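You operate a simulated robot arm through the tools that you are given. There is no shell and no other tool.

Carry out the task below with a simulated two-armed robot. There is one attempt and no reset: what you move stays moved.

Task
Take the yellow pad on the top of the white table and put it away on the lower shelf of the green bench. Pick up the yellow jug with one hand, pass it to the other hand and put it on the top of the yellow stand. Take the pipe stub and leave it on the lower shelf of the orange table. Put the orange funnel on the lower shelf of the black table. Put the yellow tin on top of the paper roll on the top of the teal bench. Take the blue tin and leave it in the yellow tub. Push the tall door shut. Fetch the small bottle from the top of the red shelf and stand it on the drainer of the sink cabinet. Open the top drawer, put the teal pad in the inside of the top drawer, then shut the drawer. The order is free. Set down upright: yellow pad, yellow jug, yellow tin, blue tin, small bottle, teal pad.

The check looks at the end state, three seconds after you hand in, the way a careful person would. Anything else that was tipped, shoved, dropped, spilled or broken makes it a failure.

Robot
Two 7-joint arms with two-finger parallel grippers on one trunk, on a base that moves. Base frame: it is fixed to the floor where the robot stands at the start and does not move with it; the origin is under the middle of the robot, x ahead of it, y to its left, z up; the surface under the hand at the start is at about z = 780. Units: mm, degrees, N and s.
The left shoulder is at the start at [62, 199, 1129], the right one opposite. With the tool pointing down near the work surface each hand reaches from about 240 to 700 mm from the robot's upright axis, wherever it stands, measured 20 degrees to its own side. Places, roughly: blue tin [1500, -2000, 250]; drainer of the sink cabinet [4400, -2100, 800]; inside of the top drawer [4500, -2000, 600]; lower shelf of the black table (67x25 cm) [4920, -1220, 300]; lower shelf of the green bench [1300, -2100, 200]; lower shelf of the orange table (115x24 cm) [960, 1420, 200]; orange funnel (9x8x6 cm) [1300, -2000, 900]; paper roll (8x8x11 cm) [-1100, -100, 900]; pipe stub (3x3x5 cm) [-1200, -800, 800]; small bottle [3750, -500, 500]; tall door [3300, -1900, 900]; teal pad (6x4x5 cm) [4100, -400, 500]; top drawer [4500, -2000, 700]; top of the yellow stand (30x22 cm) [-1400, 4000, 700]; yellow jug (13x9x12 cm) [-1100, -900, 900]; yellow pad (5x4x6 cm) [500, 0, 800]; yellow tin [1500, -2000, 250]; yellow tub (36x18x9 cm) [400, 600, 800]. Payload 1.57 kg a hand.
The tool frame of a hand sits at the grasp point between the pads (the TCP): z along the fingers, y along the line on which they close. The tips reach 30 mm beyond it. The gripper opens to 110 mm. The fingers are 24 mm wide and 12 mm thick; the gripper's body (48 by 112 mm) begins 78 mm behind the TCP.
Orientation is that of the tool frame in the base frame, as [roll, pitch, yaw] about the fixed x, y, z axes, in that order (R = Rz(yaw) Ry(pitch) Rx(roll)). With the fingers straight down and closing along the base's y, the tool's x points along the base's -x, its y along +y and its z along -z.

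Tools
- The arms move only by the tool play_rows. It takes "left_deltas", "right_deltas" or both (then of equal length, played together; a hand with none holds still); each is a list of rows, each a list of 7 numbers: the shift along the base's x, y, z in cm, then the turn, a rotation vector about the base's x, y, z in degrees, then the gripper command, from -1 (shut) to 1 (fully open), values between in proportion. In form: [[x, y, z, rx, ry, rz, gripper], ...]. A call has 1 to 20 rows; each row shifts and turns the commanded pose from where the row before left it. A row lasts 0.2 s, in which the tool goes at most 50 mm and 8.6 degrees; a call with a longer step from one row to the next is refused whole, and so is a gripper value outside its range. A pose out of reach is approached as far as the arm can. The call stops where the force on the tool passes 40 N (or 10 N more than at its start, if that is more) or the arm is blocked; 0.2 s more then pass. Each finger travels about 72 mm/s and halts on what it meets, pressing with about 43 N; the grip force reading is that of the motor and also rises with nothing between the fingers. The clock runs only during rows and for 0.2 s after the last one: add rows that do not move to give the fingers time. It gives the time, the measured TCP pose, the force on the tool (base axes), the opening and the grip force at its end, in the units of the frame above (readings bear some noise), with the torque about the TCP (base axes, N m) and any sound that the robot's microphone picked up.
- Cameras (640 x 400 px; columns grow to the right, rows downward): "scene" is now at [57.3, -47.6, 1691.2]; the picture's right is [-0.89, -0.46, 0.00], its down [-0.43, 0.83, -0.36] and it looks along [0.17, -0.32, -0.93] (base axes); focal length 214 px, centre (320, 200). "left" rides on the left gripper at [70, -16, -141] in its tool frame; the picture's right is [0.23, 0.97, 0.00], its down [-0.85, 0.20, -0.48] and it looks along [-0.47, 0.11, 0.88] (tool axes); focal length 222 px, centre (320, 200). "right" rides on the right gripper at [70, 16, -141] in its tool frame; the picture's right is [-0.23, 0.97, 0.00], its down [-0.86, -0.20, -0.48] and it looks along [-0.47, -0.11, 0.88] (tool axes); focal length 222 px, centre (320, 200). There is no depth. A picture from a camera that has moved, and an enlarged one, comes with that camera's place and axes in the base frame and with its lens.
- snapshot(camera): a new picture of that camera. The clock stands still meanwhile.
- slide_trunk(by): slides the trunk up (or, below 0, down) by that many mm; the arms and the scene camera ride with it, the base frame stays. It gives what a move gives, with no picture.
- roll_base(legs): drives the robot by 1 to 6 legs, each [ahead, left, turn to the left] in mm, mm and degrees, along the robot's own axes; the way and the turn of a leg run together, so that a leg with both is an arc; at most 1500 mm and 180 degrees a leg. The arms and the cameras ride along, it lands a little off, and it stops where it bumps. It gives what a move gives.
- turn_head(pan, tilt): turns the head with the scene camera to pan (to the left, within 86 degrees either way) and tilt (down, from -29 to 69), counted from straight ahead of the robot. It gives what a move gives.
- inspect(camera, box): a new picture of the part [left, top, right, bottom] of that camera's present view, enlarged. The clock stands still meanwhile.
- finish_job(): hands the job in; it is judged then, once.

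Places have to be worked out from the pictures, the camera data and where the tool is seen. Open the grippers and draw the arms clear of the work before you hand the job in, unless the task says otherwise.

The tools are called after ">>>" by a JSON object that holds its "name" and its "arguments". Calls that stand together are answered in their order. play_rows: Moves the arms, as the interface text tells. Its arguments: {"type":"object","properties":{"left_deltas":{"type":"array"},"right_deltas":{"type":"array"}},"required":[]} The other tools are called the same way: slide_trunk (by) moves the trunk up or down; roll_base (legs) drives the base; turn_head (pan, tilt) turns the head that bears the scene camera; snapshot (camera) takes a picture; inspect (camera, box) takes an enlarged picture of a part of a camera's view; finish_job () hands the job in.

At the start:

```text
time: 0.0
left_position: [419.5, 446.4, 1096.4]
left_ee_rot: [-179.9, -0.1, 179.9]
left_ft_force: [0.2, 0.9, -0.3]
left_moment: [0.01, -0.01, 0.03]
left_opening: 110.0
left_finger_force: 0.0
right_position: [312.6, 6.2, 1194.4]
right_ee_rot: [-179.8, -0.1, 179.9]
right_ft_force: [0.7, 0.2, -0.1]
right_moment: [0.0, 0.01, 0.01]
right_opening: 110.0
right_finger_force: 0.1
trunk travel left (down, up): [-725.0, 265.0]
robot x, y, heading: [-2.7, -1.1, 0.0]
head pan, tilt (commanded): [-62.6, 68.8]
```

scene: 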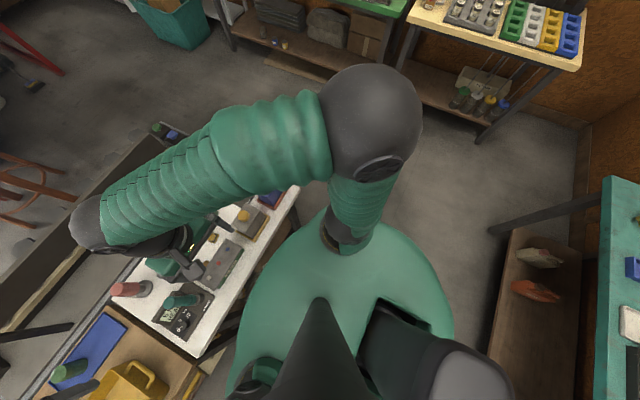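
right: 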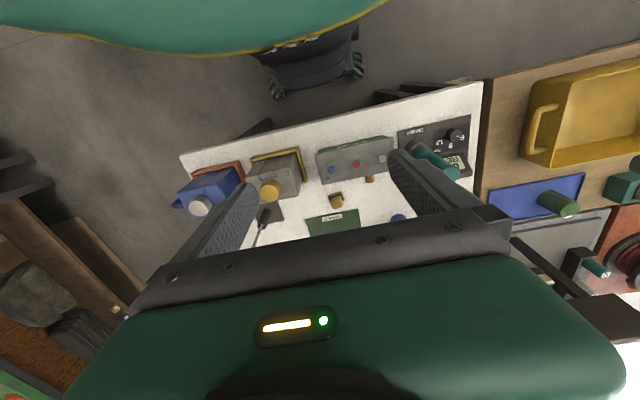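
left: 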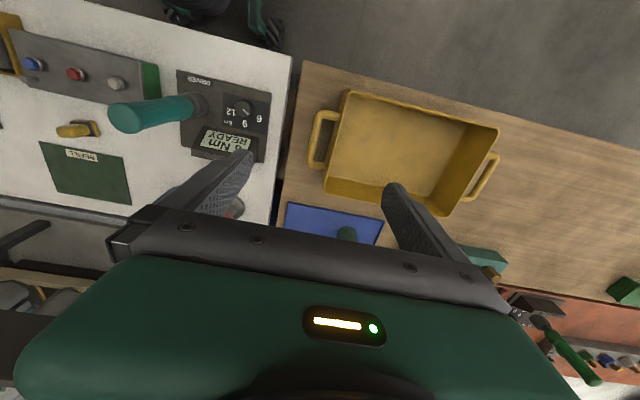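

The pictures show the white table ahead with various objects and the teal bench behind. I start by looking around with the head to map the room.

>>> {"name": "turn_head", "arguments": {"pan": 0, "tilt": 45}}

>>> {"name": "snapshot", "arguments": {"camera": "scene"}}

```text
time: 1.3
left_position: [419.6, 446.4, 1098.6]
left_ee_rot: [-179.9, 0.1, -180.0]
left_ft_force: [-0.6, -0.1, -0.5]
left_moment: [-0.01, 0.0, 0.01]
left_opening: 110.1
left_finger_force: 0.0
right_position: [312.0, 4.7, 1194.9]
right_ee_rot: [-180.0, 0.1, -179.9]
right_ft_force: [-0.2, 0.5, -0.1]
right_moment: [0.0, -0.01, 0.02]
right_opening: 110.2
right_finger_force: 0.0
trunk travel left (down, up): [-725.0, 265.0]
robot x, y, heading: [0.3, -5.7, -0.0]
head pan, tilt (commanded): [0.0, 45.0]
```

```text
taken
camera scene: at [113.0, 2.1, 1719.9], right [0.0, -1.0, 0.0], down [-0.71, 0.0, -0.71], along [0.71, 0.0, -0.71], focal length 214 px, centre (320, 200)
```

scene: 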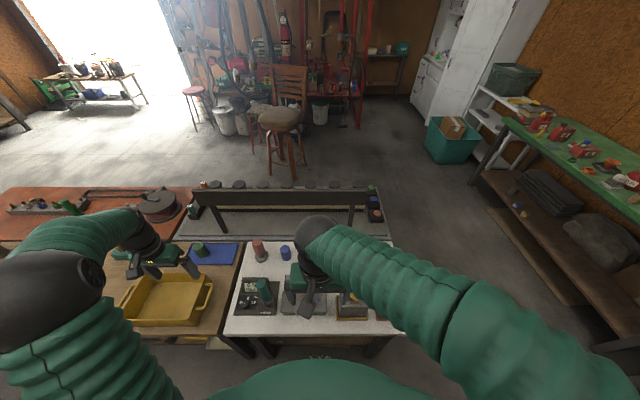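

The view ahead shows the white table, the tub, a long dark rack behind, and the green bench at right. I look around to the right and left.

>>> {"name": "turn_head", "arguments": {"pan": -50, "tilt": 25}}

>>> {"name": "snapshot", "arguments": {"camera": "scene"}}

>>> {"name": "turn_head", "arguments": {"pan": 60, "tilt": 25}}

>>> {"name": "snapshot", "arguments": {"camera": "scene"}}

>>> {"name": "turn_head", "arguments": {"pan": 0, "tilt": 15}}

>>> {"name": "snapshot", "arguments": {"camera": "scene"}}

```text
time: 2.5
left_position: [418.6, 445.0, 1096.3]
left_ee_rot: [180.0, 0.0, 180.0]
left_ft_force: [0.2, 0.7, -0.3]
left_moment: [-0.01, 0.0, 0.02]
left_opening: 109.7
left_finger_force: 0.0
right_position: [310.6, 5.4, 1194.9]
right_ee_rot: [-179.9, -0.1, -179.9]
right_ft_force: [0.8, -0.3, 0.4]
right_moment: [-0.01, -0.01, -0.03]
right_opening: 110.3
right_finger_force: 0.1
trunk travel left (down, up): [-725.0, 265.0]
robot x, y, heading: [-1.1, 2.6, -0.1]
head pan, tilt (commanded): [-50.0, 25.0]
```

```text
taken
camera scene: at [91.0, -68.4, 1750.6], right [-0.77, -0.64, 0.0], down [-0.27, 0.32, -0.91], along [0.58, -0.69, -0.42], focal length 214 px, centre (320, 200)
```

scene: 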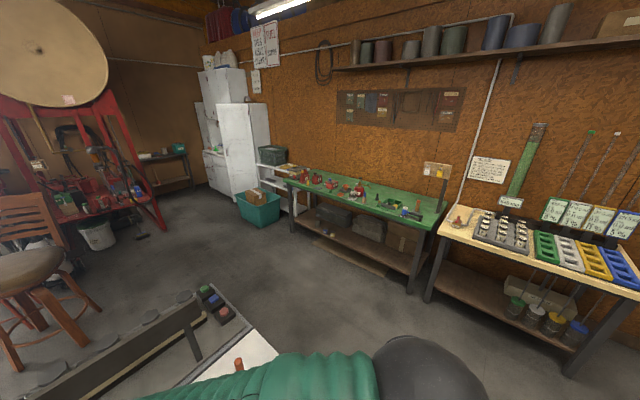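

```text
time: 4.4
left_position: [418.8, 445.6, 1097.4]
left_ee_rot: [-180.0, 0.0, 180.0]
left_ft_force: [0.4, 0.8, -0.1]
left_moment: [0.0, 0.0, -0.03]
left_opening: 109.9
left_finger_force: 0.1
right_position: [311.6, 4.7, 1193.8]
right_ee_rot: [-179.9, 0.0, -180.0]
right_ft_force: [-0.4, -0.4, 0.1]
right_moment: [-0.01, -0.02, -0.01]
right_opening: 110.1
right_finger_force: 0.0
trunk travel left (down, up): [-725.0, 265.0]
robot x, y, heading: [1.9, 0.9, -0.1]
head pan, tilt (commanded): [60.0, 25.0]
```

```text
taken
camera scene: at [77.8, 82.0, 1750.4], right [0.87, -0.5, 0.0], down [-0.21, -0.37, -0.91], along [0.45, 0.78, -0.42], focal length 214 px, centre (320, 200)
```

scene: 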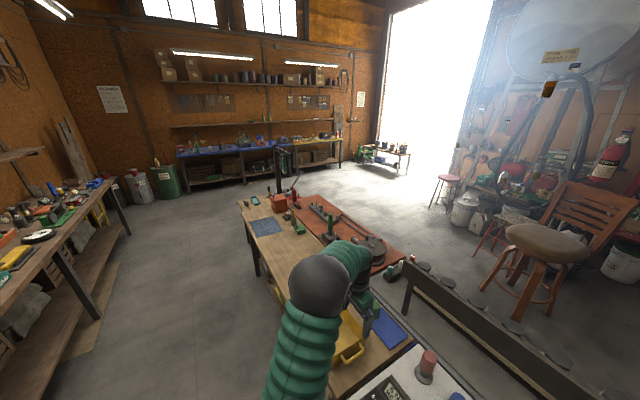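

```text
time: 5.7
left_position: [419.4, 446.2, 1097.5]
left_ee_rot: [180.0, 0.0, 180.0]
left_ft_force: [-0.4, -0.3, 0.5]
left_moment: [0.01, -0.02, -0.01]
left_opening: 110.0
left_finger_force: 0.0
right_position: [313.5, 5.0, 1193.5]
right_ee_rot: [-179.9, 0.0, -179.9]
right_ft_force: [-0.3, 0.0, 0.1]
right_moment: [-0.03, 0.0, 0.01]
right_opening: 110.1
right_finger_force: 0.1
trunk travel left (down, up): [-725.0, 265.0]
robot x, y, heading: [-1.1, 1.8, 0.1]
head pan, tilt (commanded): [0.0, 15.0]
```

```text
taken
camera scene: at [125.1, 2.2, 1766.7], right [0.0, -1.0, 0.0], down [-0.26, 0.0, -0.97], along [0.97, 0.0, -0.26], focal length 214 px, centre (320, 200)
```

scene: 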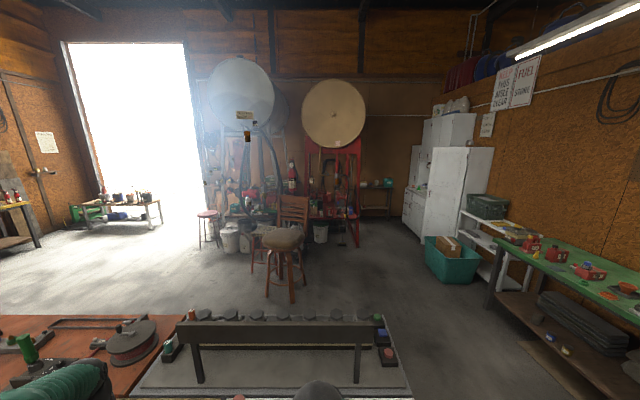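

The room map is clear: green bench at right, white sink cabinet and tall cabinet far right, red rack ahead, orange table left front. Now I inspect the white table closely through the right-wrist camera.

>>> {"name": "inspect", "arguments": {"camera": "right", "box": [180, 80, 500, 260]}}

>>> {"name": "inspect", "arguments": {"camera": "left", "box": [0, 0, 320, 240]}}

>>> {"name": "turn_head", "arguments": {"pan": -20, "tilt": 60}}

>>> {"name": "snapshot", "arguments": {"camera": "scene"}}

```text
2.00 times, centred on (340, 170) of right
camera zoom: at [241.7, 21.6, 1336.6], right [0.23, 0.97, 0.0], down [0.86, -0.2, 0.48], along [0.47, -0.11, -0.88], focal length 444 px, centre (280, 260)
```

zoom: 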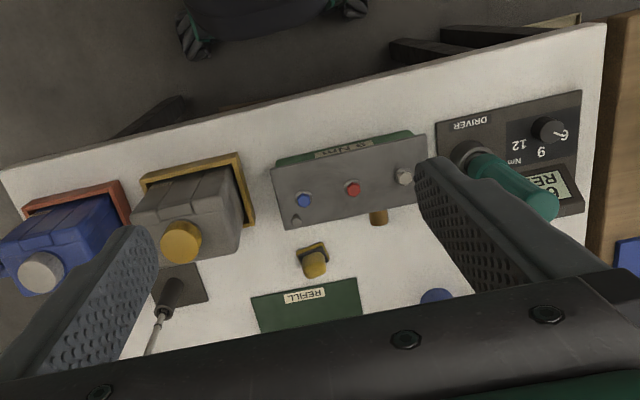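

```text
1.67 times, centred on (160, 120) of left
camera zoom: at [350.3, 430.2, 1238.2], right [-0.23, 0.97, 0.0], down [0.85, 0.2, 0.48], along [0.47, 0.11, -0.88], focal length 370 px, centre (587, 333)
```

zoom: 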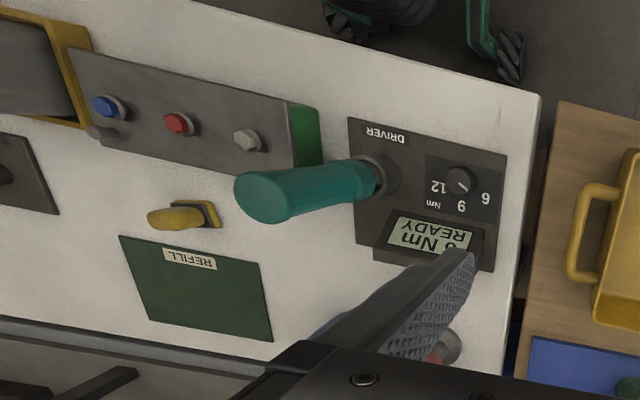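

```text
time: 6.8
left_position: [420.3, 446.3, 1098.5]
left_ee_rot: [-180.0, 0.0, 179.9]
left_ft_force: [0.2, 0.0, 0.3]
left_moment: [-0.02, 0.03, -0.01]
left_opening: 110.1
left_finger_force: 0.0
right_position: [310.6, 5.3, 1193.7]
right_ee_rot: [-179.9, 0.0, 180.0]
right_ft_force: [-0.1, -0.9, -0.4]
right_moment: [0.0, -0.03, -0.01]
right_opening: 110.0
right_finger_force: 0.2
trunk travel left (down, up): [-725.0, 265.0]
robot x, y, heading: [-1.5, -0.6, 0.1]
head pan, tilt (commanded): [-20.0, 60.0]
```

```text
taken
camera scene: at [94.3, -20.7, 1700.5], right [-0.34, -0.94, 0.0], down [-0.81, 0.3, -0.5], along [0.47, -0.17, -0.87], focal length 214 px, centre (320, 200)
```

scene: 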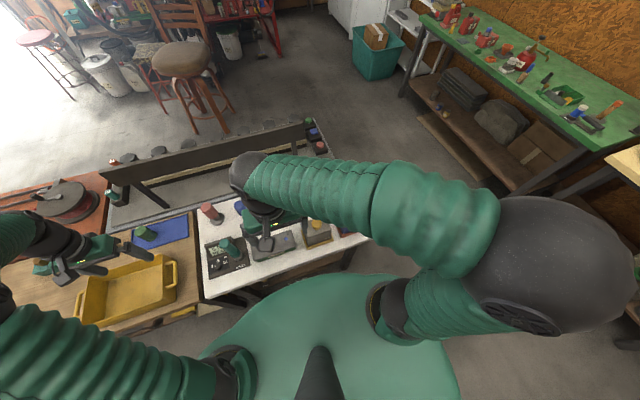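

The yellow pad (small base with an upright knob) appears at about [538, 8, 780] on the white table from both wrist views. I bring the right hand nearer for a closer look.

>>> {"name": "play_rows", "arguments": {"right_deltas": [[2.8, 0, -3, 0, 0, 0, 1], [2.8, 0, -3, 0, 0, 0, 1], [2.8, 0, -3, 0, 0, 0, 1], [2.8, 0, -3, 0, 0, 0, 1], [2.8, 0, -3, 0, 0, 0, 1], [2.8, 0, -3, 0, 0, 0, 1]]}}

>>> {"name": "snapshot", "arguments": {"camera": "right"}}

```text
time: 8.2
left_position: [421.2, 447.0, 1096.3]
left_ee_rot: [-179.9, 0.0, 179.9]
left_ft_force: [-0.5, -0.1, 0.3]
left_moment: [0.03, 0.04, 0.0]
left_opening: 109.9
left_finger_force: 0.1
right_position: [481.1, 4.4, 1013.6]
right_ee_rot: [-179.9, 0.0, -180.0]
right_ft_force: [0.8, 0.2, 1.2]
right_moment: [-0.05, -0.01, 0.03]
right_opening: 110.1
right_finger_force: 0.0
trunk travel left (down, up): [-725.0, 265.0]
robot x, y, heading: [3.1, -0.5, 0.1]
head pan, tilt (commanded): [-20.0, 60.0]
```

```text
taken
camera right: at [410.8, 19.8, 1156.9], right [0.23, 0.97, 0.0], down [0.86, -0.2, 0.48], along [0.47, -0.11, -0.88], focal length 222 px, centre (320, 200)
```

right: 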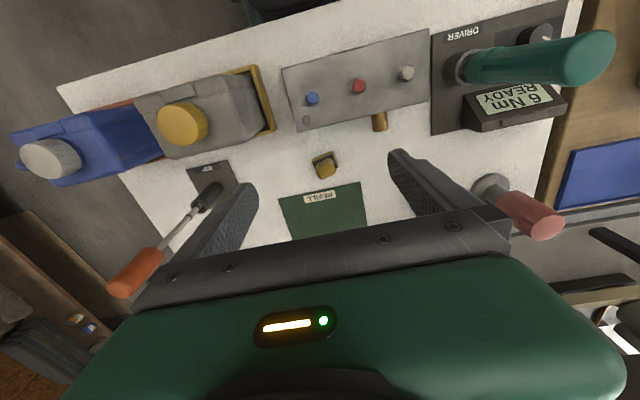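

The pad sits between the button box and the REFILL mat. I zoom in to read its orientation.

>>> {"name": "inspect", "arguments": {"camera": "right", "box": [260, 110, 400, 200]}}

```text
4.44 times, centred on (330, 155) of right
camera zoom: at [410.8, 19.8, 1156.9], right [0.23, 0.97, 0.0], down [0.86, -0.2, 0.48], along [0.47, -0.11, -0.88], focal length 987 px, centre (276, 400)
```

zoom: 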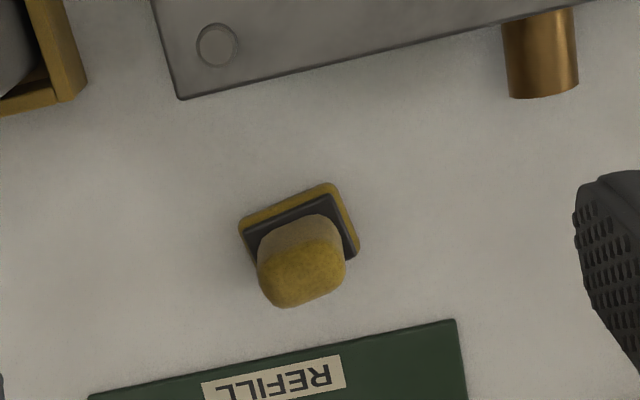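

The pad base is about 40 mm wide along y, turned about +10°, with a knob centred near [534, 0]. Before choosing the grasp tilt, I look at the green bench's lower shelf where it will go.

>>> {"name": "turn_head", "arguments": {"pan": -55, "tilt": 25}}

>>> {"name": "inspect", "arguments": {"camera": "scene", "box": [220, 140, 480, 300]}}

>>> {"name": "inspect", "arguments": {"camera": "scene", "box": [180, 60, 340, 240]}}

```text
time: 9.2
left_position: [419.4, 446.8, 1097.9]
left_ee_rot: [-179.9, 0.1, 180.0]
left_ft_force: [0.4, -1.0, 0.5]
left_moment: [0.0, 0.0, 0.0]
left_opening: 109.9
left_finger_force: 0.1
right_position: [478.1, 2.5, 1016.3]
right_ee_rot: [-179.9, -0.1, 180.0]
right_ft_force: [0.1, -0.4, 0.2]
right_moment: [0.01, 0.0, -0.02]
right_opening: 109.9
right_finger_force: 0.1
trunk travel left (down, up): [-725.0, 265.0]
robot x, y, heading: [-0.1, 2.5, -0.2]
head pan, tilt (commanded): [-55.0, 25.0]
```

```text
2.46 times, centred on (350, 220) of scene
camera zoom: at [85.4, -73.0, 1750.5], right [-0.82, -0.57, 0.0], down [-0.24, 0.35, -0.91], along [0.52, -0.74, -0.42], focal length 528 px, centre (246, 151)
```

zoom: 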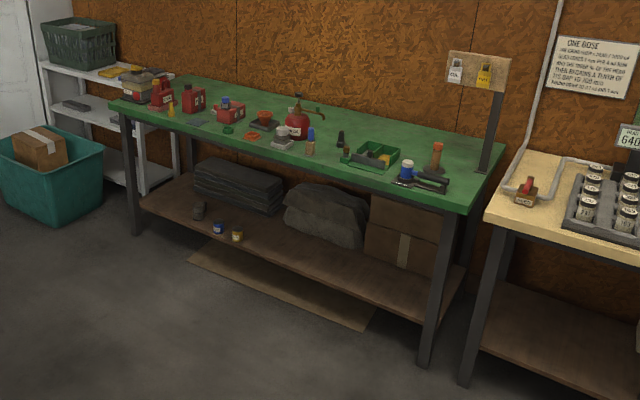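

```text
2.22 times, centred on (260, 150) of scene
camera zoom: at [85.4, -73.0, 1750.5], right [-0.82, -0.57, 0.0], down [-0.24, 0.35, -0.91], along [0.52, -0.74, -0.42], focal length 477 px, centre (453, 311)
```

zoom: 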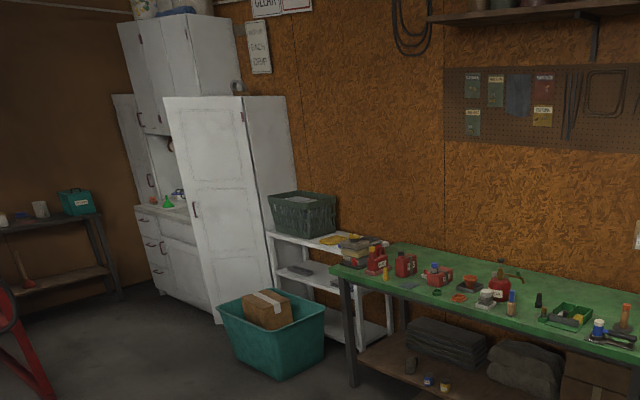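

The lower green-bench shelf has a free strip at its front with the two tins, and plenty of height, so a tool-down carry should work. I bring the right hand above the pad, yawed 10° to match it.

>>> {"name": "play_rows", "arguments": {"right_deltas": [[1.8, -0.1, -3.8, 0, 0, 3.4, 1], [1.8, -0.1, -3.8, 0, 0, 3.3, 1], [1.8, -0.1, -3.8, 0, 0, 3.3, 1], [0, 0, 0, 0, 0, 0, 1]]}}

>>> {"name": "inspect", "arguments": {"camera": "right", "box": [220, 80, 420, 220]}}

```text
time: 10.2
left_position: [418.3, 446.1, 1098.0]
left_ee_rot: [180.0, 0.1, -180.0]
left_ft_force: [-0.3, -0.1, 1.0]
left_moment: [0.0, -0.01, 0.01]
left_opening: 109.8
left_finger_force: 0.1
right_position: [534.3, 0.9, 902.4]
right_ee_rot: [-179.9, 0.0, -169.9]
right_ft_force: [-0.8, -0.4, 0.6]
right_moment: [0.02, 0.0, -0.03]
right_opening: 110.2
right_finger_force: 0.0
trunk travel left (down, up): [-725.0, 265.0]
robot x, y, heading: [-3.7, 1.7, 0.2]
head pan, tilt (commanded): [-55.0, 25.0]
```

```text
2.86 times, centred on (320, 150) of right
camera zoom: at [462.1, 4.0, 1044.0], right [0.05, 1.0, 0.0], down [0.88, -0.05, 0.48], along [0.48, -0.03, -0.88], focal length 635 px, centre (320, 343)
```

zoom: 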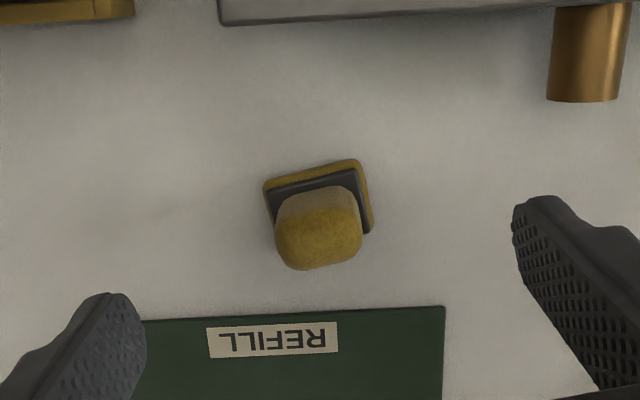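

The pad's knob centre comes out near [538, -1] with its edges yawed about 12°, knob spanning z≈797–840. I descend to z≈830 and close on the knob.

>>> {"name": "play_rows", "arguments": {"right_deltas": [[0.2, -0.1, -3.6, 0, 0, 2, 1], [0.2, -0.1, -3.5, 0, 0, 0, 1], [0, 0, 0, 0, 0, 0, 1], [0, 0, 0, 0, 0, 0, -1], [0, 0, 0, 0, 0, 0, -1], [0, 0, 0, 0, 0, 0, -1], [0, 0, 0, 0, 0, 0, -1], [0, 0, 0, 0, 0, 0, -1]]}}

>>> {"name": "inspect", "arguments": {"camera": "right", "box": [200, 60, 440, 230]}}

```text
time: 12.0
left_position: [421.0, 446.3, 1097.7]
left_ee_rot: [179.9, 0.0, 179.9]
left_ft_force: [-0.1, -0.3, 0.3]
left_moment: [-0.03, 0.01, 0.02]
left_opening: 110.1
left_finger_force: 0.1
right_position: [538.6, 1.1, 827.9]
right_ee_rot: [180.0, 0.0, -168.1]
right_ft_force: [0.2, 0.2, 0.0]
right_moment: [-0.01, 0.0, -0.01]
right_opening: 31.3
right_finger_force: 39.8
trunk travel left (down, up): [-725.0, 265.0]
robot x, y, heading: [0.8, 1.4, -0.1]
head pan, tilt (commanded): [-55.0, 25.0]
```

```text
2.35 times, centred on (320, 145) of right
camera zoom: at [466.4, 3.1, 969.9], right [0.02, 1.0, 0.0], down [0.88, -0.02, 0.48], along [0.48, -0.01, -0.88], focal length 523 px, centre (320, 329)
```

zoom: 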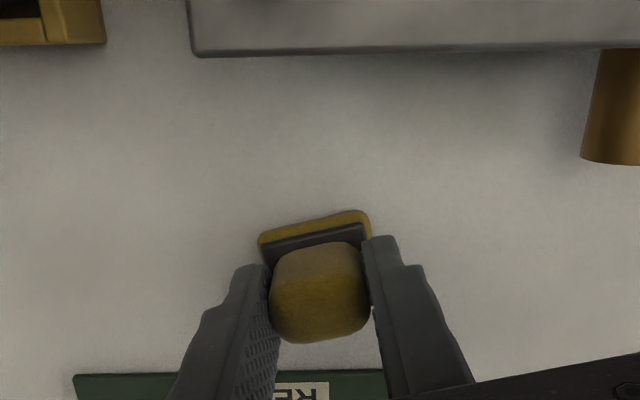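

The knob is held at 31 mm opening. I lift it straight up.

>>> {"name": "play_rows", "arguments": {"right_deltas": [[0, 0, 2, 0, 0, 0, -1], [0, 0, 4.5, 0, 0, 0, -1], [0, 0, 4.5, 0, 0, 0, -1], [0, 0, 4.5, 0, 0, 0, -1], [0, 0, 4.5, 0, 0, 0, -1]]}}

>>> {"name": "snapshot", "arguments": {"camera": "right"}}

```text
time: 13.2
left_position: [418.3, 445.7, 1097.2]
left_ee_rot: [-179.9, 0.1, -180.0]
left_ft_force: [-0.1, -0.6, 0.0]
left_moment: [0.01, -0.01, 0.08]
left_opening: 110.2
left_finger_force: 0.1
right_position: [539.6, -1.0, 1028.2]
right_ee_rot: [180.0, -0.1, -168.0]
right_ft_force: [0.4, 0.6, -0.2]
right_moment: [-0.01, -0.02, 0.0]
right_opening: 31.2
right_finger_force: 39.5
trunk travel left (down, up): [-725.0, 265.0]
robot x, y, heading: [-0.8, -0.8, -0.1]
head pan, tilt (commanded): [-55.0, 25.0]
```

```text
taken
camera right: at [466.4, 0.0, 1169.7], right [0.02, 1.0, 0.0], down [0.88, -0.02, 0.48], along [0.48, -0.01, -0.88], focal length 222 px, centre (320, 200)
```

right: 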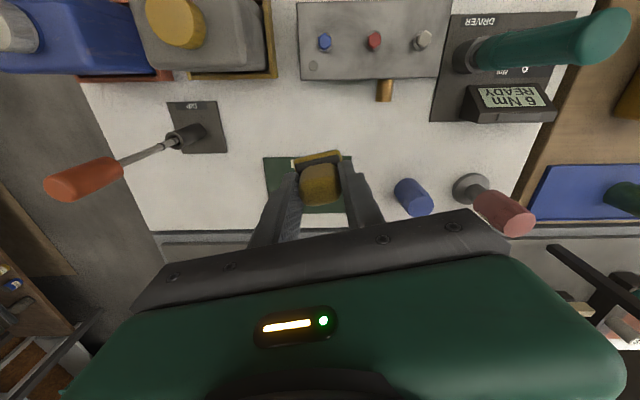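

The pad is securely held upright. I draw both hands in, then turn right and drive toward the green bench, keeping clear of the white table.

>>> {"name": "play_rows", "arguments": {"right_deltas": [[-4, -2.5, 0, 0, 0, 0, -1], [-4, -2.5, 0, 0, 0, 0, -1], [-4, -2.5, 0, 0, 0, 0, -1], [-4, -2.5, 0, 0, 0, 0, -1]], "left_deltas": [[-2, -2, 0, 0, 0, 0, 1], [-2, -2, 0, 0, 0, 0, 1], [-2, -2, 0, 0, 0, 0, 1], [-2, -2, 0, 0, 0, 0, 1]]}}

>>> {"name": "roll_base", "arguments": {"legs": [[0, 0, -90], [850, 0, 0], [0, 1250, 0]]}}

>>> {"name": "turn_head", "arguments": {"pan": 0, "tilt": 40}}

>>> {"name": "snapshot", "arguments": {"camera": "scene"}}

```text
time: 14.2
left_position: [334.6, 363.5, 1097.6]
left_ee_rot: [-180.0, 0.2, -180.0]
left_ft_force: [-0.6, 1.1, -0.4]
left_moment: [-0.02, -0.05, 0.01]
left_opening: 109.7
left_finger_force: 0.0
right_position: [377.7, -100.2, 1028.9]
right_ee_rot: [179.9, 0.3, -168.0]
right_ft_force: [0.0, -1.0, -0.3]
right_moment: [0.0, -0.01, -0.02]
right_opening: 31.3
right_finger_force: 39.9
trunk travel left (down, up): [-725.0, 265.0]
robot x, y, heading: [1.0, 1.5, 0.0]
head pan, tilt (commanded): [-55.0, 25.0]
```

```text
time: 28.1
left_position: [1615.3, -1154.5, 1097.4]
left_ee_rot: [180.0, 0.2, 89.6]
left_ft_force: [0.9, 0.4, 0.6]
left_moment: [0.03, 0.02, 0.0]
left_opening: 110.2
left_finger_force: 0.1
right_position: [1148.2, -1193.5, 1030.0]
right_ee_rot: [179.9, 0.0, 101.6]
right_ft_force: [0.6, 0.2, -0.3]
right_moment: [0.01, 0.0, -0.03]
right_opening: 31.2
right_finger_force: 40.2
trunk travel left (down, up): [-725.0, 265.0]
robot x, y, heading: [1253.4, -812.7, -90.5]
head pan, tilt (commanded): [-55.0, 25.0]
```

```text
time: 29.4
left_position: [1615.7, -1154.1, 1098.1]
left_ee_rot: [179.9, 0.1, 89.5]
left_ft_force: [0.0, -0.2, -0.1]
left_moment: [-0.01, 0.01, 0.01]
left_opening: 109.9
left_finger_force: 0.1
right_position: [1151.2, -1192.7, 1029.2]
right_ee_rot: [-180.0, 0.1, 101.5]
right_ft_force: [-0.5, -0.6, -1.7]
right_moment: [0.01, -0.01, -0.01]
right_opening: 31.1
right_finger_force: 39.8
trunk travel left (down, up): [-725.0, 265.0]
robot x, y, heading: [1256.4, -816.3, -90.2]
head pan, tilt (commanded): [0.0, 40.0]
```

```text
taken
camera scene: at [1252.5, -932.4, 1727.1], right [-1.0, 0.01, 0.0], down [0.0, 0.64, -0.77], along [-0.01, -0.77, -0.64], focal length 214 px, centre (320, 200)
```

scene: 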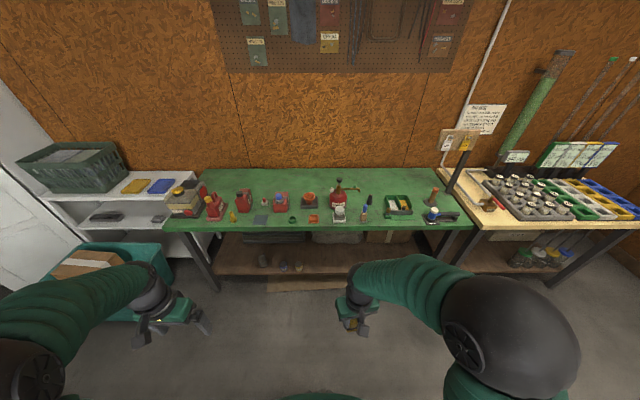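

The robot now faces the green bench at about (1254, -814). I zoom in on the bench top and the lower shelf.

>>> {"name": "inspect", "arguments": {"camera": "scene", "box": [210, 220, 350, 300]}}

>>> {"name": "inspect", "arguments": {"camera": "scene", "box": [240, 170, 380, 250]}}

```text
4.57 times, centred on (280, 260) of scene
camera zoom: at [1252.5, -932.4, 1727.1], right [-1.0, 0.01, 0.0], down [0.0, 0.64, -0.77], along [-0.01, -0.77, -0.64], focal length 980 px, centre (503, -74)
```

zoom: 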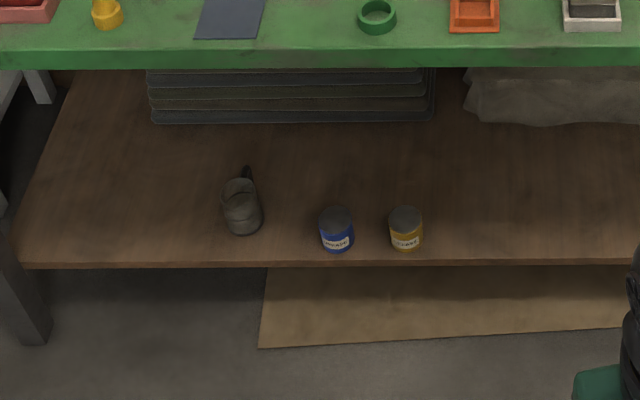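

```text
4.57 times, centred on (310, 210) of scene
camera zoom: at [1252.5, -932.4, 1727.1], right [-1.0, 0.01, 0.0], down [0.0, 0.64, -0.77], along [-0.01, -0.77, -0.64], focal length 980 px, centre (366, 154)
```

zoom: 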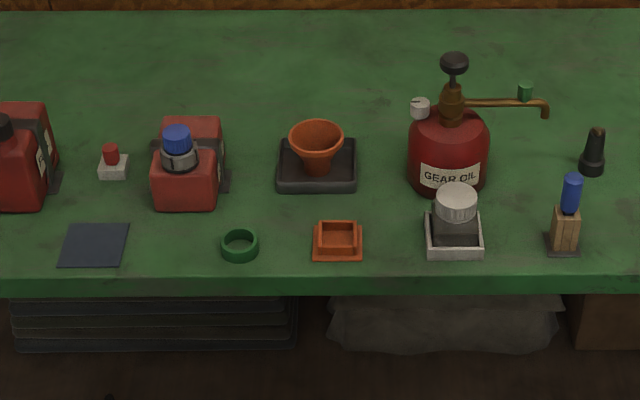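

Tins sit at about blue [1524, -1905, 200] and yellow [1403, -1905, 200], with the bench top's front edge near y≈-1780, z≈855. I lower the trunk first, then drive in so the hands pass beneath the bench top.

>>> {"name": "slide_trunk", "arguments": {"by": -580}}

>>> {"name": "snapshot", "arguments": {"camera": "scene"}}

```text
refused: -580 is not a number from -400 to 400
```

```text
taken
camera scene: at [1252.5, -932.4, 1727.1], right [-1.0, 0.01, 0.0], down [0.0, 0.64, -0.77], along [-0.01, -0.77, -0.64], focal length 214 px, centre (320, 200)
```

scene: 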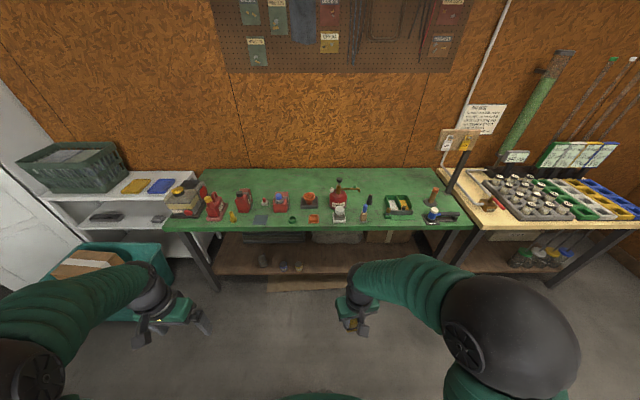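

The slide takes at most 400 mm at a time, so I lower in two steps.

>>> {"name": "slide_trunk", "arguments": {"by": -300}}

>>> {"name": "slide_trunk", "arguments": {"by": -280}}

>>> {"name": "snapshot", "arguments": {"camera": "scene"}}

```text
time: 32.4
left_position: [1616.1, -1152.8, 797.2]
left_ee_rot: [-179.9, 0.0, 89.5]
left_ft_force: [-0.2, 0.5, 0.6]
left_moment: [-0.02, 0.01, -0.03]
left_opening: 110.0
left_finger_force: 0.0
right_position: [1150.3, -1193.4, 729.6]
right_ee_rot: [-180.0, 0.0, 101.6]
right_ft_force: [0.0, -0.7, 0.1]
right_moment: [0.0, 0.01, 0.0]
right_opening: 31.2
right_finger_force: 39.8
trunk travel left (down, up): [-425.0, 565.0]
robot x, y, heading: [1253.1, -817.0, -90.2]
head pan, tilt (commanded): [0.0, 40.0]
```

```text
time: 35.2
left_position: [1615.3, -1154.0, 517.9]
left_ee_rot: [180.0, 0.0, 89.6]
left_ft_force: [0.8, 0.5, 0.2]
left_moment: [-0.01, 0.04, 0.02]
left_opening: 110.2
left_finger_force: 0.1
right_position: [1150.0, -1193.1, 450.4]
right_ee_rot: [180.0, 0.0, 101.6]
right_ft_force: [0.1, -0.1, -0.8]
right_moment: [0.0, -0.03, -0.01]
right_opening: 31.1
right_finger_force: 40.0
trunk travel left (down, up): [-145.0, 845.0]
robot x, y, heading: [1254.1, -812.7, -90.3]
head pan, tilt (commanded): [0.0, 40.0]
```

```text
taken
camera scene: at [1252.0, -931.3, 1147.2], right [-1.0, 0.01, 0.0], down [0.0, 0.64, -0.77], along [-0.01, -0.77, -0.64], focal length 214 px, centre (320, 200)
```

scene: 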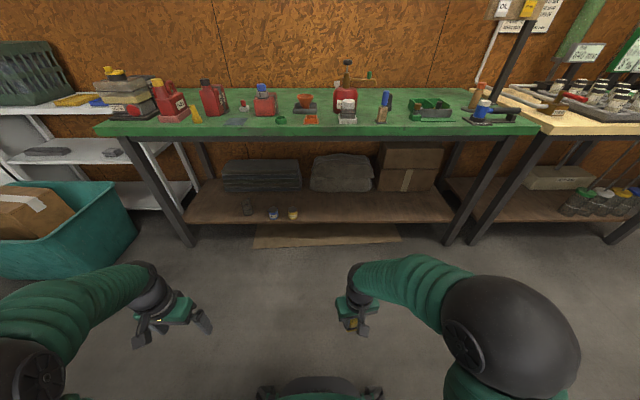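

Now the camera sees the bench from lower; I zoom to triangulate the top's front edge, the shelf and the tins.

>>> {"name": "inspect", "arguments": {"camera": "scene", "box": [200, 80, 380, 240]}}

```text
2.50 times, centred on (290, 160) of scene
camera zoom: at [1252.0, -931.3, 1147.2], right [-1.0, 0.01, 0.0], down [0.0, 0.64, -0.77], along [-0.01, -0.77, -0.64], focal length 536 px, centre (395, 300)
```

zoom: 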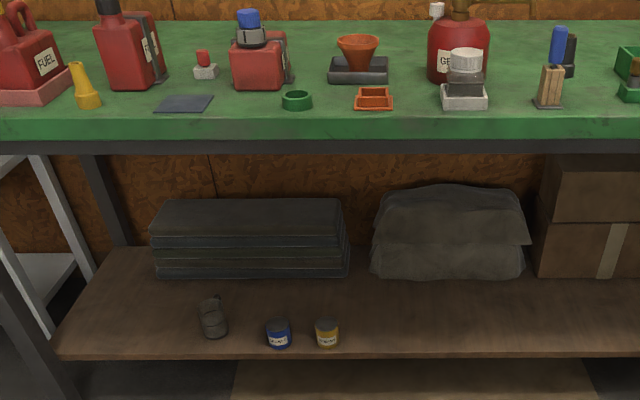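

Bench top lies near z≈815, y≈-1786; lower shelf near z≈220 with its edge at y≈-1838. I drive closer, shifting to x≈1400.

>>> {"name": "roll_base", "arguments": {"legs": [[500, 146, 0.3]]}}

>>> {"name": "snapshot", "arguments": {"camera": "scene"}}

>>> {"name": "snapshot", "arguments": {"camera": "right"}}

```text
time: 38.3
left_position: [1757.4, -1660.8, 517.4]
left_ee_rot: [-179.9, 0.1, 89.5]
left_ft_force: [-0.5, -0.4, 0.1]
left_moment: [-0.05, -0.02, -0.01]
left_opening: 109.9
left_finger_force: 0.0
right_position: [1291.1, -1699.5, 448.8]
right_ee_rot: [179.9, 0.0, 101.5]
right_ft_force: [-0.4, 0.0, -0.9]
right_moment: [-0.02, 0.01, -0.04]
right_opening: 31.1
right_finger_force: 40.0
trunk travel left (down, up): [-145.0, 845.0]
robot x, y, heading: [1392.1, -1321.7, -90.4]
head pan, tilt (commanded): [0.0, 40.0]
```

```text
taken
camera scene: at [1394.1, -1439.2, 1147.1], right [-1.0, 0.01, 0.0], down [0.0, 0.64, -0.76], along [-0.01, -0.76, -0.64], focal length 214 px, centre (320, 200)
```

scene: 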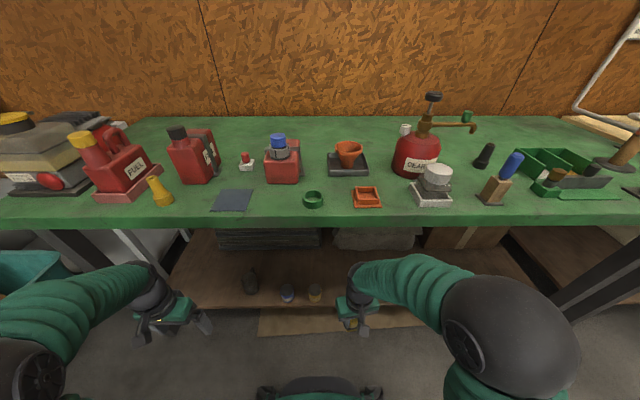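

```text
taken
camera right: at [1294.0, -1628.9, 591.0], right [1.0, -0.03, 0.0], down [-0.03, -0.88, 0.48], along [-0.01, -0.48, -0.88], focal length 222 px, centre (320, 200)
```

right: 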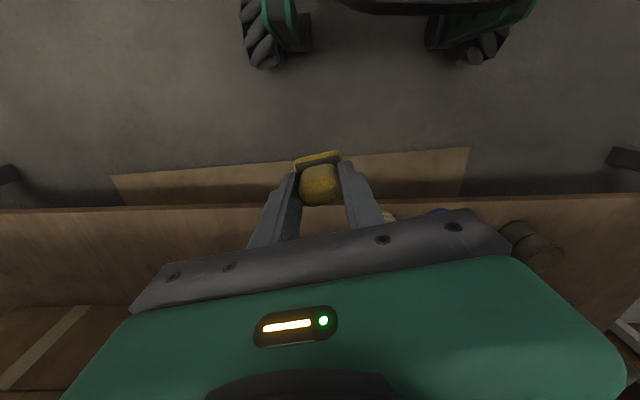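

The shelf edge shows at y≈-1838. I lower the right hand in front of the shelf to z≈330 and then reach in to about y=-1905.

>>> {"name": "play_rows", "arguments": {"right_deltas": [[-1.5, 0, -4, 0, 0, 0, -1], [-1.5, 0, -4, 0, 0, 0, -1], [-1.5, 0, -4, 0, 0, 0, -1], [0, -4, 0, 0, 0, 0, -1], [0, -4, 0, 0, 0, 0, -1], [0, -4, 0, 0, 0, 0, -1], [0, -4, 0, 0, 0, 0, -1], [0, -4, 0, 0, 0, 0, -1]]}}

>>> {"name": "snapshot", "arguments": {"camera": "right"}}

>>> {"name": "snapshot", "arguments": {"camera": "scene"}}

```text
time: 40.1
left_position: [1757.1, -1660.0, 518.1]
left_ee_rot: [-180.0, 0.1, 89.6]
left_ft_force: [-0.1, -0.1, 0.6]
left_moment: [0.0, -0.02, 0.03]
left_opening: 110.0
left_finger_force: 0.1
right_position: [1248.7, -1900.4, 330.5]
right_ee_rot: [179.9, -0.1, 101.5]
right_ft_force: [0.0, -0.6, -0.9]
right_moment: [-0.03, 0.01, -0.01]
right_opening: 31.2
right_finger_force: 39.5
trunk travel left (down, up): [-145.0, 845.0]
robot x, y, heading: [1396.2, -1327.7, -90.7]
head pan, tilt (commanded): [0.0, 40.0]
```

```text
taken
camera right: at [1250.2, -1828.5, 472.8], right [1.0, -0.03, 0.0], down [-0.02, -0.88, 0.48], along [-0.01, -0.48, -0.88], focal length 222 px, centre (320, 200)
```

right: 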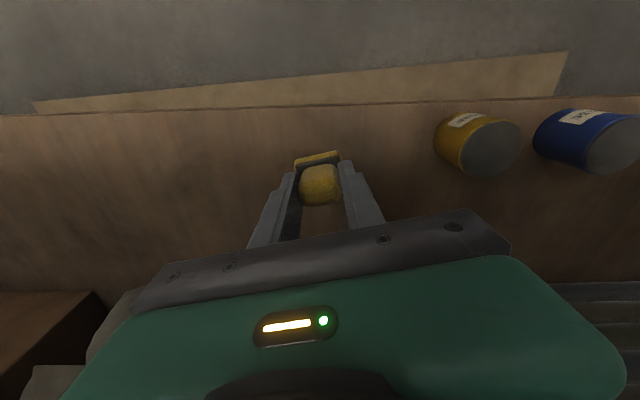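

```text
taken
camera scene: at [1394.1, -1440.0, 1147.0], right [-1.0, 0.01, 0.0], down [0.0, 0.64, -0.76], along [-0.01, -0.76, -0.64], focal length 214 px, centre (320, 200)
```

scene: 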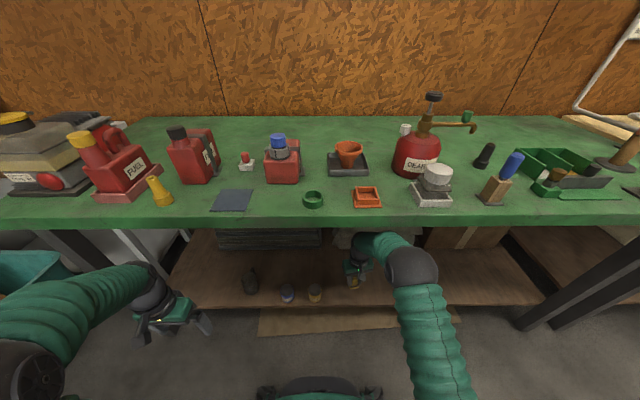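

The reach under the bench is clear and the pad hangs upright. I move 30 mm deeper and lower, watching the force.

>>> {"name": "play_rows", "arguments": {"right_deltas": [[0, -3, 0, 0, 0, 0, -1], [0, 0, -2.5, 0, 0, 0, -1], [0, 0, -2, 0, 0, 0, -1], [0, 0, -0.5, 0, 0, 0, -1]]}}

>>> {"name": "inspect", "arguments": {"camera": "right", "box": [220, 60, 440, 240]}}

```text
time: 41.1
left_position: [1756.9, -1661.3, 517.5]
left_ee_rot: [180.0, 0.1, 89.5]
left_ft_force: [-1.2, 0.5, 0.5]
left_moment: [0.0, 0.0, 0.02]
left_opening: 110.1
left_finger_force: 0.0
right_position: [1248.9, -1930.7, 278.4]
right_ee_rot: [-179.9, 0.2, 101.5]
right_ft_force: [-0.2, -1.7, -0.5]
right_moment: [-0.02, 0.03, -0.02]
right_opening: 31.1
right_finger_force: 40.0
trunk travel left (down, up): [-145.0, 845.0]
robot x, y, heading: [1398.2, -1318.3, -90.7]
head pan, tilt (commanded): [0.0, 40.0]
```

```text
2.22 times, centred on (330, 150) of right
camera zoom: at [1250.6, -1858.8, 421.3], right [1.0, -0.03, 0.0], down [-0.03, -0.88, 0.48], along [-0.01, -0.48, -0.88], focal length 494 px, centre (298, 311)
```

zoom: 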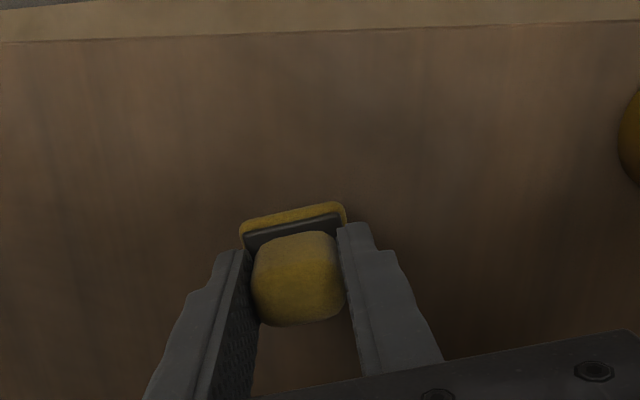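

No contact yet at z=278. I continue down in small steps.

>>> {"name": "play_rows", "arguments": {"right_deltas": [[0, 0, -0.5, 0, 0, 0, -1], [0, 0, -0.5, 0, 0, 0, -1], [0, 0, -0.3, 0, 0, 0, -1]]}}

>>> {"name": "play_rows", "arguments": {"right_deltas": [[0, 0, -0.3, 0, 0, 0, -1], [0, 0, -0.3, 0, 0, 0, -1]]}}

```text
time: 41.9
left_position: [1757.0, -1660.9, 516.8]
left_ee_rot: [180.0, 0.1, 89.4]
left_ft_force: [-0.5, -0.1, 0.1]
left_moment: [0.01, 0.02, -0.03]
left_opening: 109.8
left_finger_force: 0.1
right_position: [1247.0, -1930.5, 265.2]
right_ee_rot: [-179.9, 0.1, 101.4]
right_ft_force: [0.8, 0.9, 0.6]
right_moment: [-0.05, -0.02, 0.05]
right_opening: 31.3
right_finger_force: 40.0
trunk travel left (down, up): [-145.0, 845.0]
robot x, y, heading: [1395.5, -1322.8, -90.8]
head pan, tilt (commanded): [0.0, 40.0]
```

```text
time: 42.5
left_position: [1757.5, -1660.7, 517.1]
left_ee_rot: [-180.0, 0.2, 89.5]
left_ft_force: [0.2, -0.3, 0.7]
left_moment: [0.01, 0.03, 0.0]
left_opening: 110.0
left_finger_force: 0.1
right_position: [1246.8, -1931.4, 258.2]
right_ee_rot: [-180.0, 0.1, 101.5]
right_ft_force: [-0.1, 0.3, -1.2]
right_moment: [-0.01, 0.02, -0.01]
right_opening: 31.0
right_finger_force: 40.5
trunk travel left (down, up): [-145.0, 845.0]
robot x, y, heading: [1395.7, -1321.2, -90.6]
head pan, tilt (commanded): [0.0, 40.0]
```

No contact force yet; I keep lowering by 3 mm steps.

>>> {"name": "play_rows", "arguments": {"right_deltas": [[0, 0, -0.3, 0, 0, 0, -1], [0, 0, -0.3, 0, 0, 0, -1]]}}

>>> {"name": "play_rows", "arguments": {"right_deltas": [[0, 0, -0.3, 0, 0, 0, -1]]}}

>>> {"name": "inspect", "arguments": {"camera": "right", "box": [220, 60, 440, 240]}}

```text
time: 43.1
left_position: [1756.6, -1661.3, 517.9]
left_ee_rot: [179.9, 0.1, 89.5]
left_ft_force: [0.3, 0.3, 0.4]
left_moment: [0.0, 0.02, 0.0]
left_opening: 109.9
left_finger_force: 0.0
right_position: [1247.7, -1930.5, 252.0]
right_ee_rot: [180.0, 0.0, 101.6]
right_ft_force: [-0.9, 0.6, 0.1]
right_moment: [-0.05, 0.03, 0.01]
right_opening: 30.9
right_finger_force: 40.8
trunk travel left (down, up): [-145.0, 845.0]
robot x, y, heading: [1395.1, -1322.5, -90.6]
head pan, tilt (commanded): [0.0, 40.0]
```

```text
time: 43.5
left_position: [1756.5, -1661.6, 518.3]
left_ee_rot: [180.0, 0.0, 89.5]
left_ft_force: [0.4, -0.6, 0.6]
left_moment: [0.01, 0.01, 0.02]
left_opening: 109.9
left_finger_force: 0.0
right_position: [1247.9, -1929.1, 251.0]
right_ee_rot: [179.9, 0.0, 101.5]
right_ft_force: [0.4, -0.9, -1.5]
right_moment: [-0.02, 0.03, -0.02]
right_opening: 31.1
right_finger_force: 39.8
trunk travel left (down, up): [-145.0, 845.0]
robot x, y, heading: [1393.3, -1319.3, -90.6]
head pan, tilt (commanded): [0.0, 40.0]
```

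```text
2.22 times, centred on (330, 150) of right
camera zoom: at [1249.8, -1858.0, 392.2], right [1.0, -0.03, 0.0], down [-0.02, -0.88, 0.48], along [-0.01, -0.48, -0.88], focal length 494 px, centre (298, 311)
```

zoom: 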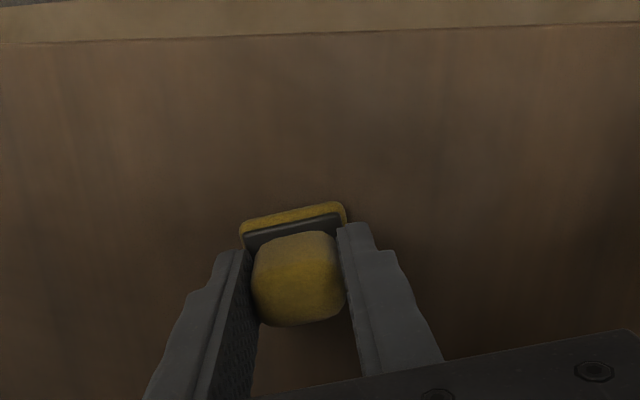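

Still no clear contact (shadow gap remains); I continue gently.

>>> {"name": "play_rows", "arguments": {"right_deltas": [[0, 0, -0.3, 0, 0, 0, -1], [0, 0, -0.3, 0, 0, 0, -1]]}}

>>> {"name": "play_rows", "arguments": {"right_deltas": [[0, 0, -0.3, 0, 0, 0, -1], [0, 0, -0.3, 0, 0, 0, -1]]}}

>>> {"name": "play_rows", "arguments": {"right_deltas": [[0, 0, -0.3, 0, 0, 0, -1], [0, 0, -0.3, 0, 0, 0, -1]]}}

```text
time: 44.1
left_position: [1757.8, -1660.1, 518.2]
left_ee_rot: [-179.9, 0.1, 89.5]
left_ft_force: [0.0, -0.3, -0.3]
left_moment: [0.01, -0.03, 0.05]
left_opening: 110.0
left_finger_force: 0.2
right_position: [1247.7, -1930.7, 246.9]
right_ee_rot: [-179.9, 0.4, 101.5]
right_ft_force: [1.3, 2.0, 15.4]
right_moment: [0.26, -0.13, 0.01]
right_opening: 30.8
right_finger_force: 39.5
trunk travel left (down, up): [-145.0, 845.0]
robot x, y, heading: [1397.8, -1318.5, -90.7]
head pan, tilt (commanded): [0.0, 40.0]
```

```text
time: 44.6
left_position: [1756.3, -1659.9, 518.7]
left_ee_rot: [-179.8, 0.3, 89.5]
left_ft_force: [0.2, -0.7, 0.3]
left_moment: [-0.02, 0.01, -0.04]
left_opening: 109.9
left_finger_force: 0.0
right_position: [1247.6, -1929.6, 247.9]
right_ee_rot: [-180.0, 0.4, 101.6]
right_ft_force: [-0.9, 11.9, 28.1]
right_moment: [0.7, 0.05, 0.0]
right_opening: 31.2
right_finger_force: 39.4
trunk travel left (down, up): [-145.0, 845.0]
robot x, y, heading: [1394.0, -1320.1, -90.7]
head pan, tilt (commanded): [0.0, 40.0]
stopped in row 2 (right hand): the force on the tool passed its limit at 44 N (the readings are from after the stop); the commanded pose is now the measured one
```

```text
time: 44.9
left_position: [1757.2, -1660.3, 518.0]
left_ee_rot: [-180.0, 0.3, 89.5]
left_ft_force: [0.8, 1.1, -0.3]
left_moment: [-0.02, -0.01, 0.01]
left_opening: 109.8
left_finger_force: 0.1
right_position: [1247.3, -1930.1, 246.8]
right_ee_rot: [-179.9, 0.3, 101.4]
right_ft_force: [-0.4, 11.0, 25.0]
right_moment: [0.62, 0.05, -0.02]
right_opening: 31.3
right_finger_force: 39.8
trunk travel left (down, up): [-145.0, 845.0]
robot x, y, heading: [1396.5, -1323.1, -90.4]
head pan, tilt (commanded): [0.0, 40.0]
stopped in row 1 (right hand): the force on the tool passed its limit at 43 N (the readings are from after the stop); the commanded pose is now the measured one
```

Contact at z≈247, so the shelf is at z≈199 and the pad stands on it. I relieve the pressure, open and rise.

>>> {"name": "play_rows", "arguments": {"right_deltas": [[0, 0, 0.1, 0, 0, 0, -1], [0, 0, 0, 0, 0, 0, 0], [0, 0, 0, 0, 0, 0, 0], [0, 0, 0, 0, 0, 0, 0], [0, 0, 2, 0, 0, 0, 0], [0, 0, 4, 0, 0, 0, 0], [0, 0, 4, 0, 0, 0, 0]]}}

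>>> {"name": "snapshot", "arguments": {"camera": "right"}}

```text
time: 46.5
left_position: [1757.9, -1661.6, 517.1]
left_ee_rot: [-180.0, 0.1, 89.5]
left_ft_force: [-0.6, 0.6, 0.0]
left_moment: [-0.03, 0.01, 0.02]
left_opening: 110.1
left_finger_force: 0.2
right_position: [1249.0, -1934.1, 343.6]
right_ee_rot: [179.9, 0.2, 101.5]
right_ft_force: [0.1, -0.3, 0.7]
right_moment: [0.01, 0.01, -0.01]
right_opening: 55.3
right_finger_force: 0.0
trunk travel left (down, up): [-145.0, 845.0]
robot x, y, heading: [1397.4, -1323.7, -90.6]
head pan, tilt (commanded): [0.0, 40.0]
```

```text
taken
camera right: at [1250.2, -1861.8, 486.0], right [1.0, -0.03, 0.0], down [-0.03, -0.88, 0.48], along [-0.01, -0.48, -0.88], focal length 222 px, centre (320, 200)
```

right: 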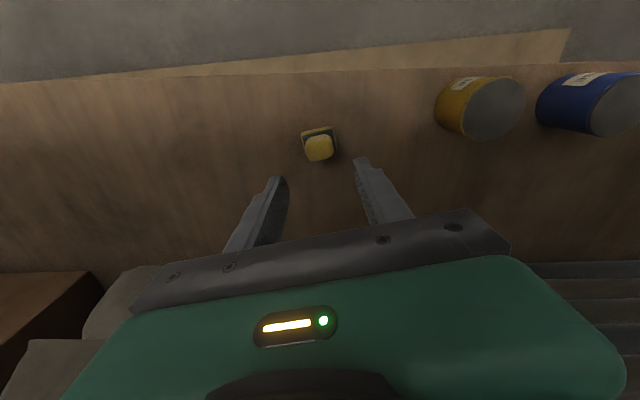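

The yellow pad stands upright and alone on the shelf. Next I bring the right hand over the yellow tin, around [1414, -1892].

>>> {"name": "play_rows", "arguments": {"right_deltas": [[4.1, 1, 0, 0, 0, -3, 0.5], [4.1, 1, 0, 0, 0, -3, 0.5], [4.1, 1, 0, 0, 0, -3, 0.5], [4.1, 1.1, 0, 0, 0, -3, 0.5], [0, 0, 0, 0, 0, 0, 0.5]]}}

>>> {"name": "snapshot", "arguments": {"camera": "right"}}

>>> {"name": "snapshot", "arguments": {"camera": "scene"}}

```text
time: 47.7
left_position: [1757.1, -1661.2, 517.9]
left_ee_rot: [180.0, 0.1, 89.5]
left_ft_force: [1.3, -0.3, 0.4]
left_moment: [0.0, -0.01, -0.02]
left_opening: 110.4
left_finger_force: 0.1
right_position: [1412.0, -1891.1, 345.9]
right_ee_rot: [-180.0, 0.2, 89.5]
right_ft_force: [-0.6, 0.7, -0.3]
right_moment: [-0.03, 0.0, 0.01]
right_opening: 82.5
right_finger_force: 0.1
trunk travel left (down, up): [-145.0, 845.0]
robot x, y, heading: [1394.9, -1319.7, -90.1]
head pan, tilt (commanded): [0.0, 40.0]
```

```text
taken
camera right: at [1428.9, -1820.3, 487.6], right [0.97, -0.24, 0.0], down [-0.21, -0.85, 0.48], along [-0.11, -0.47, -0.88], focal length 222 px, centre (320, 200)
```

right: 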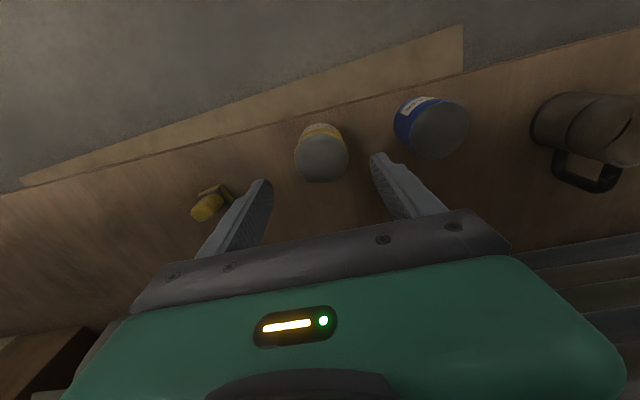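

```text
taken
camera scene: at [1394.6, -1439.5, 1147.1], right [-1.0, 0.01, 0.0], down [0.0, 0.64, -0.76], along [-0.01, -0.76, -0.64], focal length 214 px, centre (320, 200)
```

scene: 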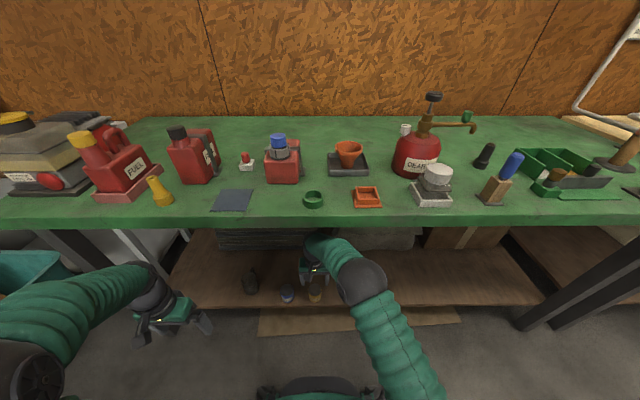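

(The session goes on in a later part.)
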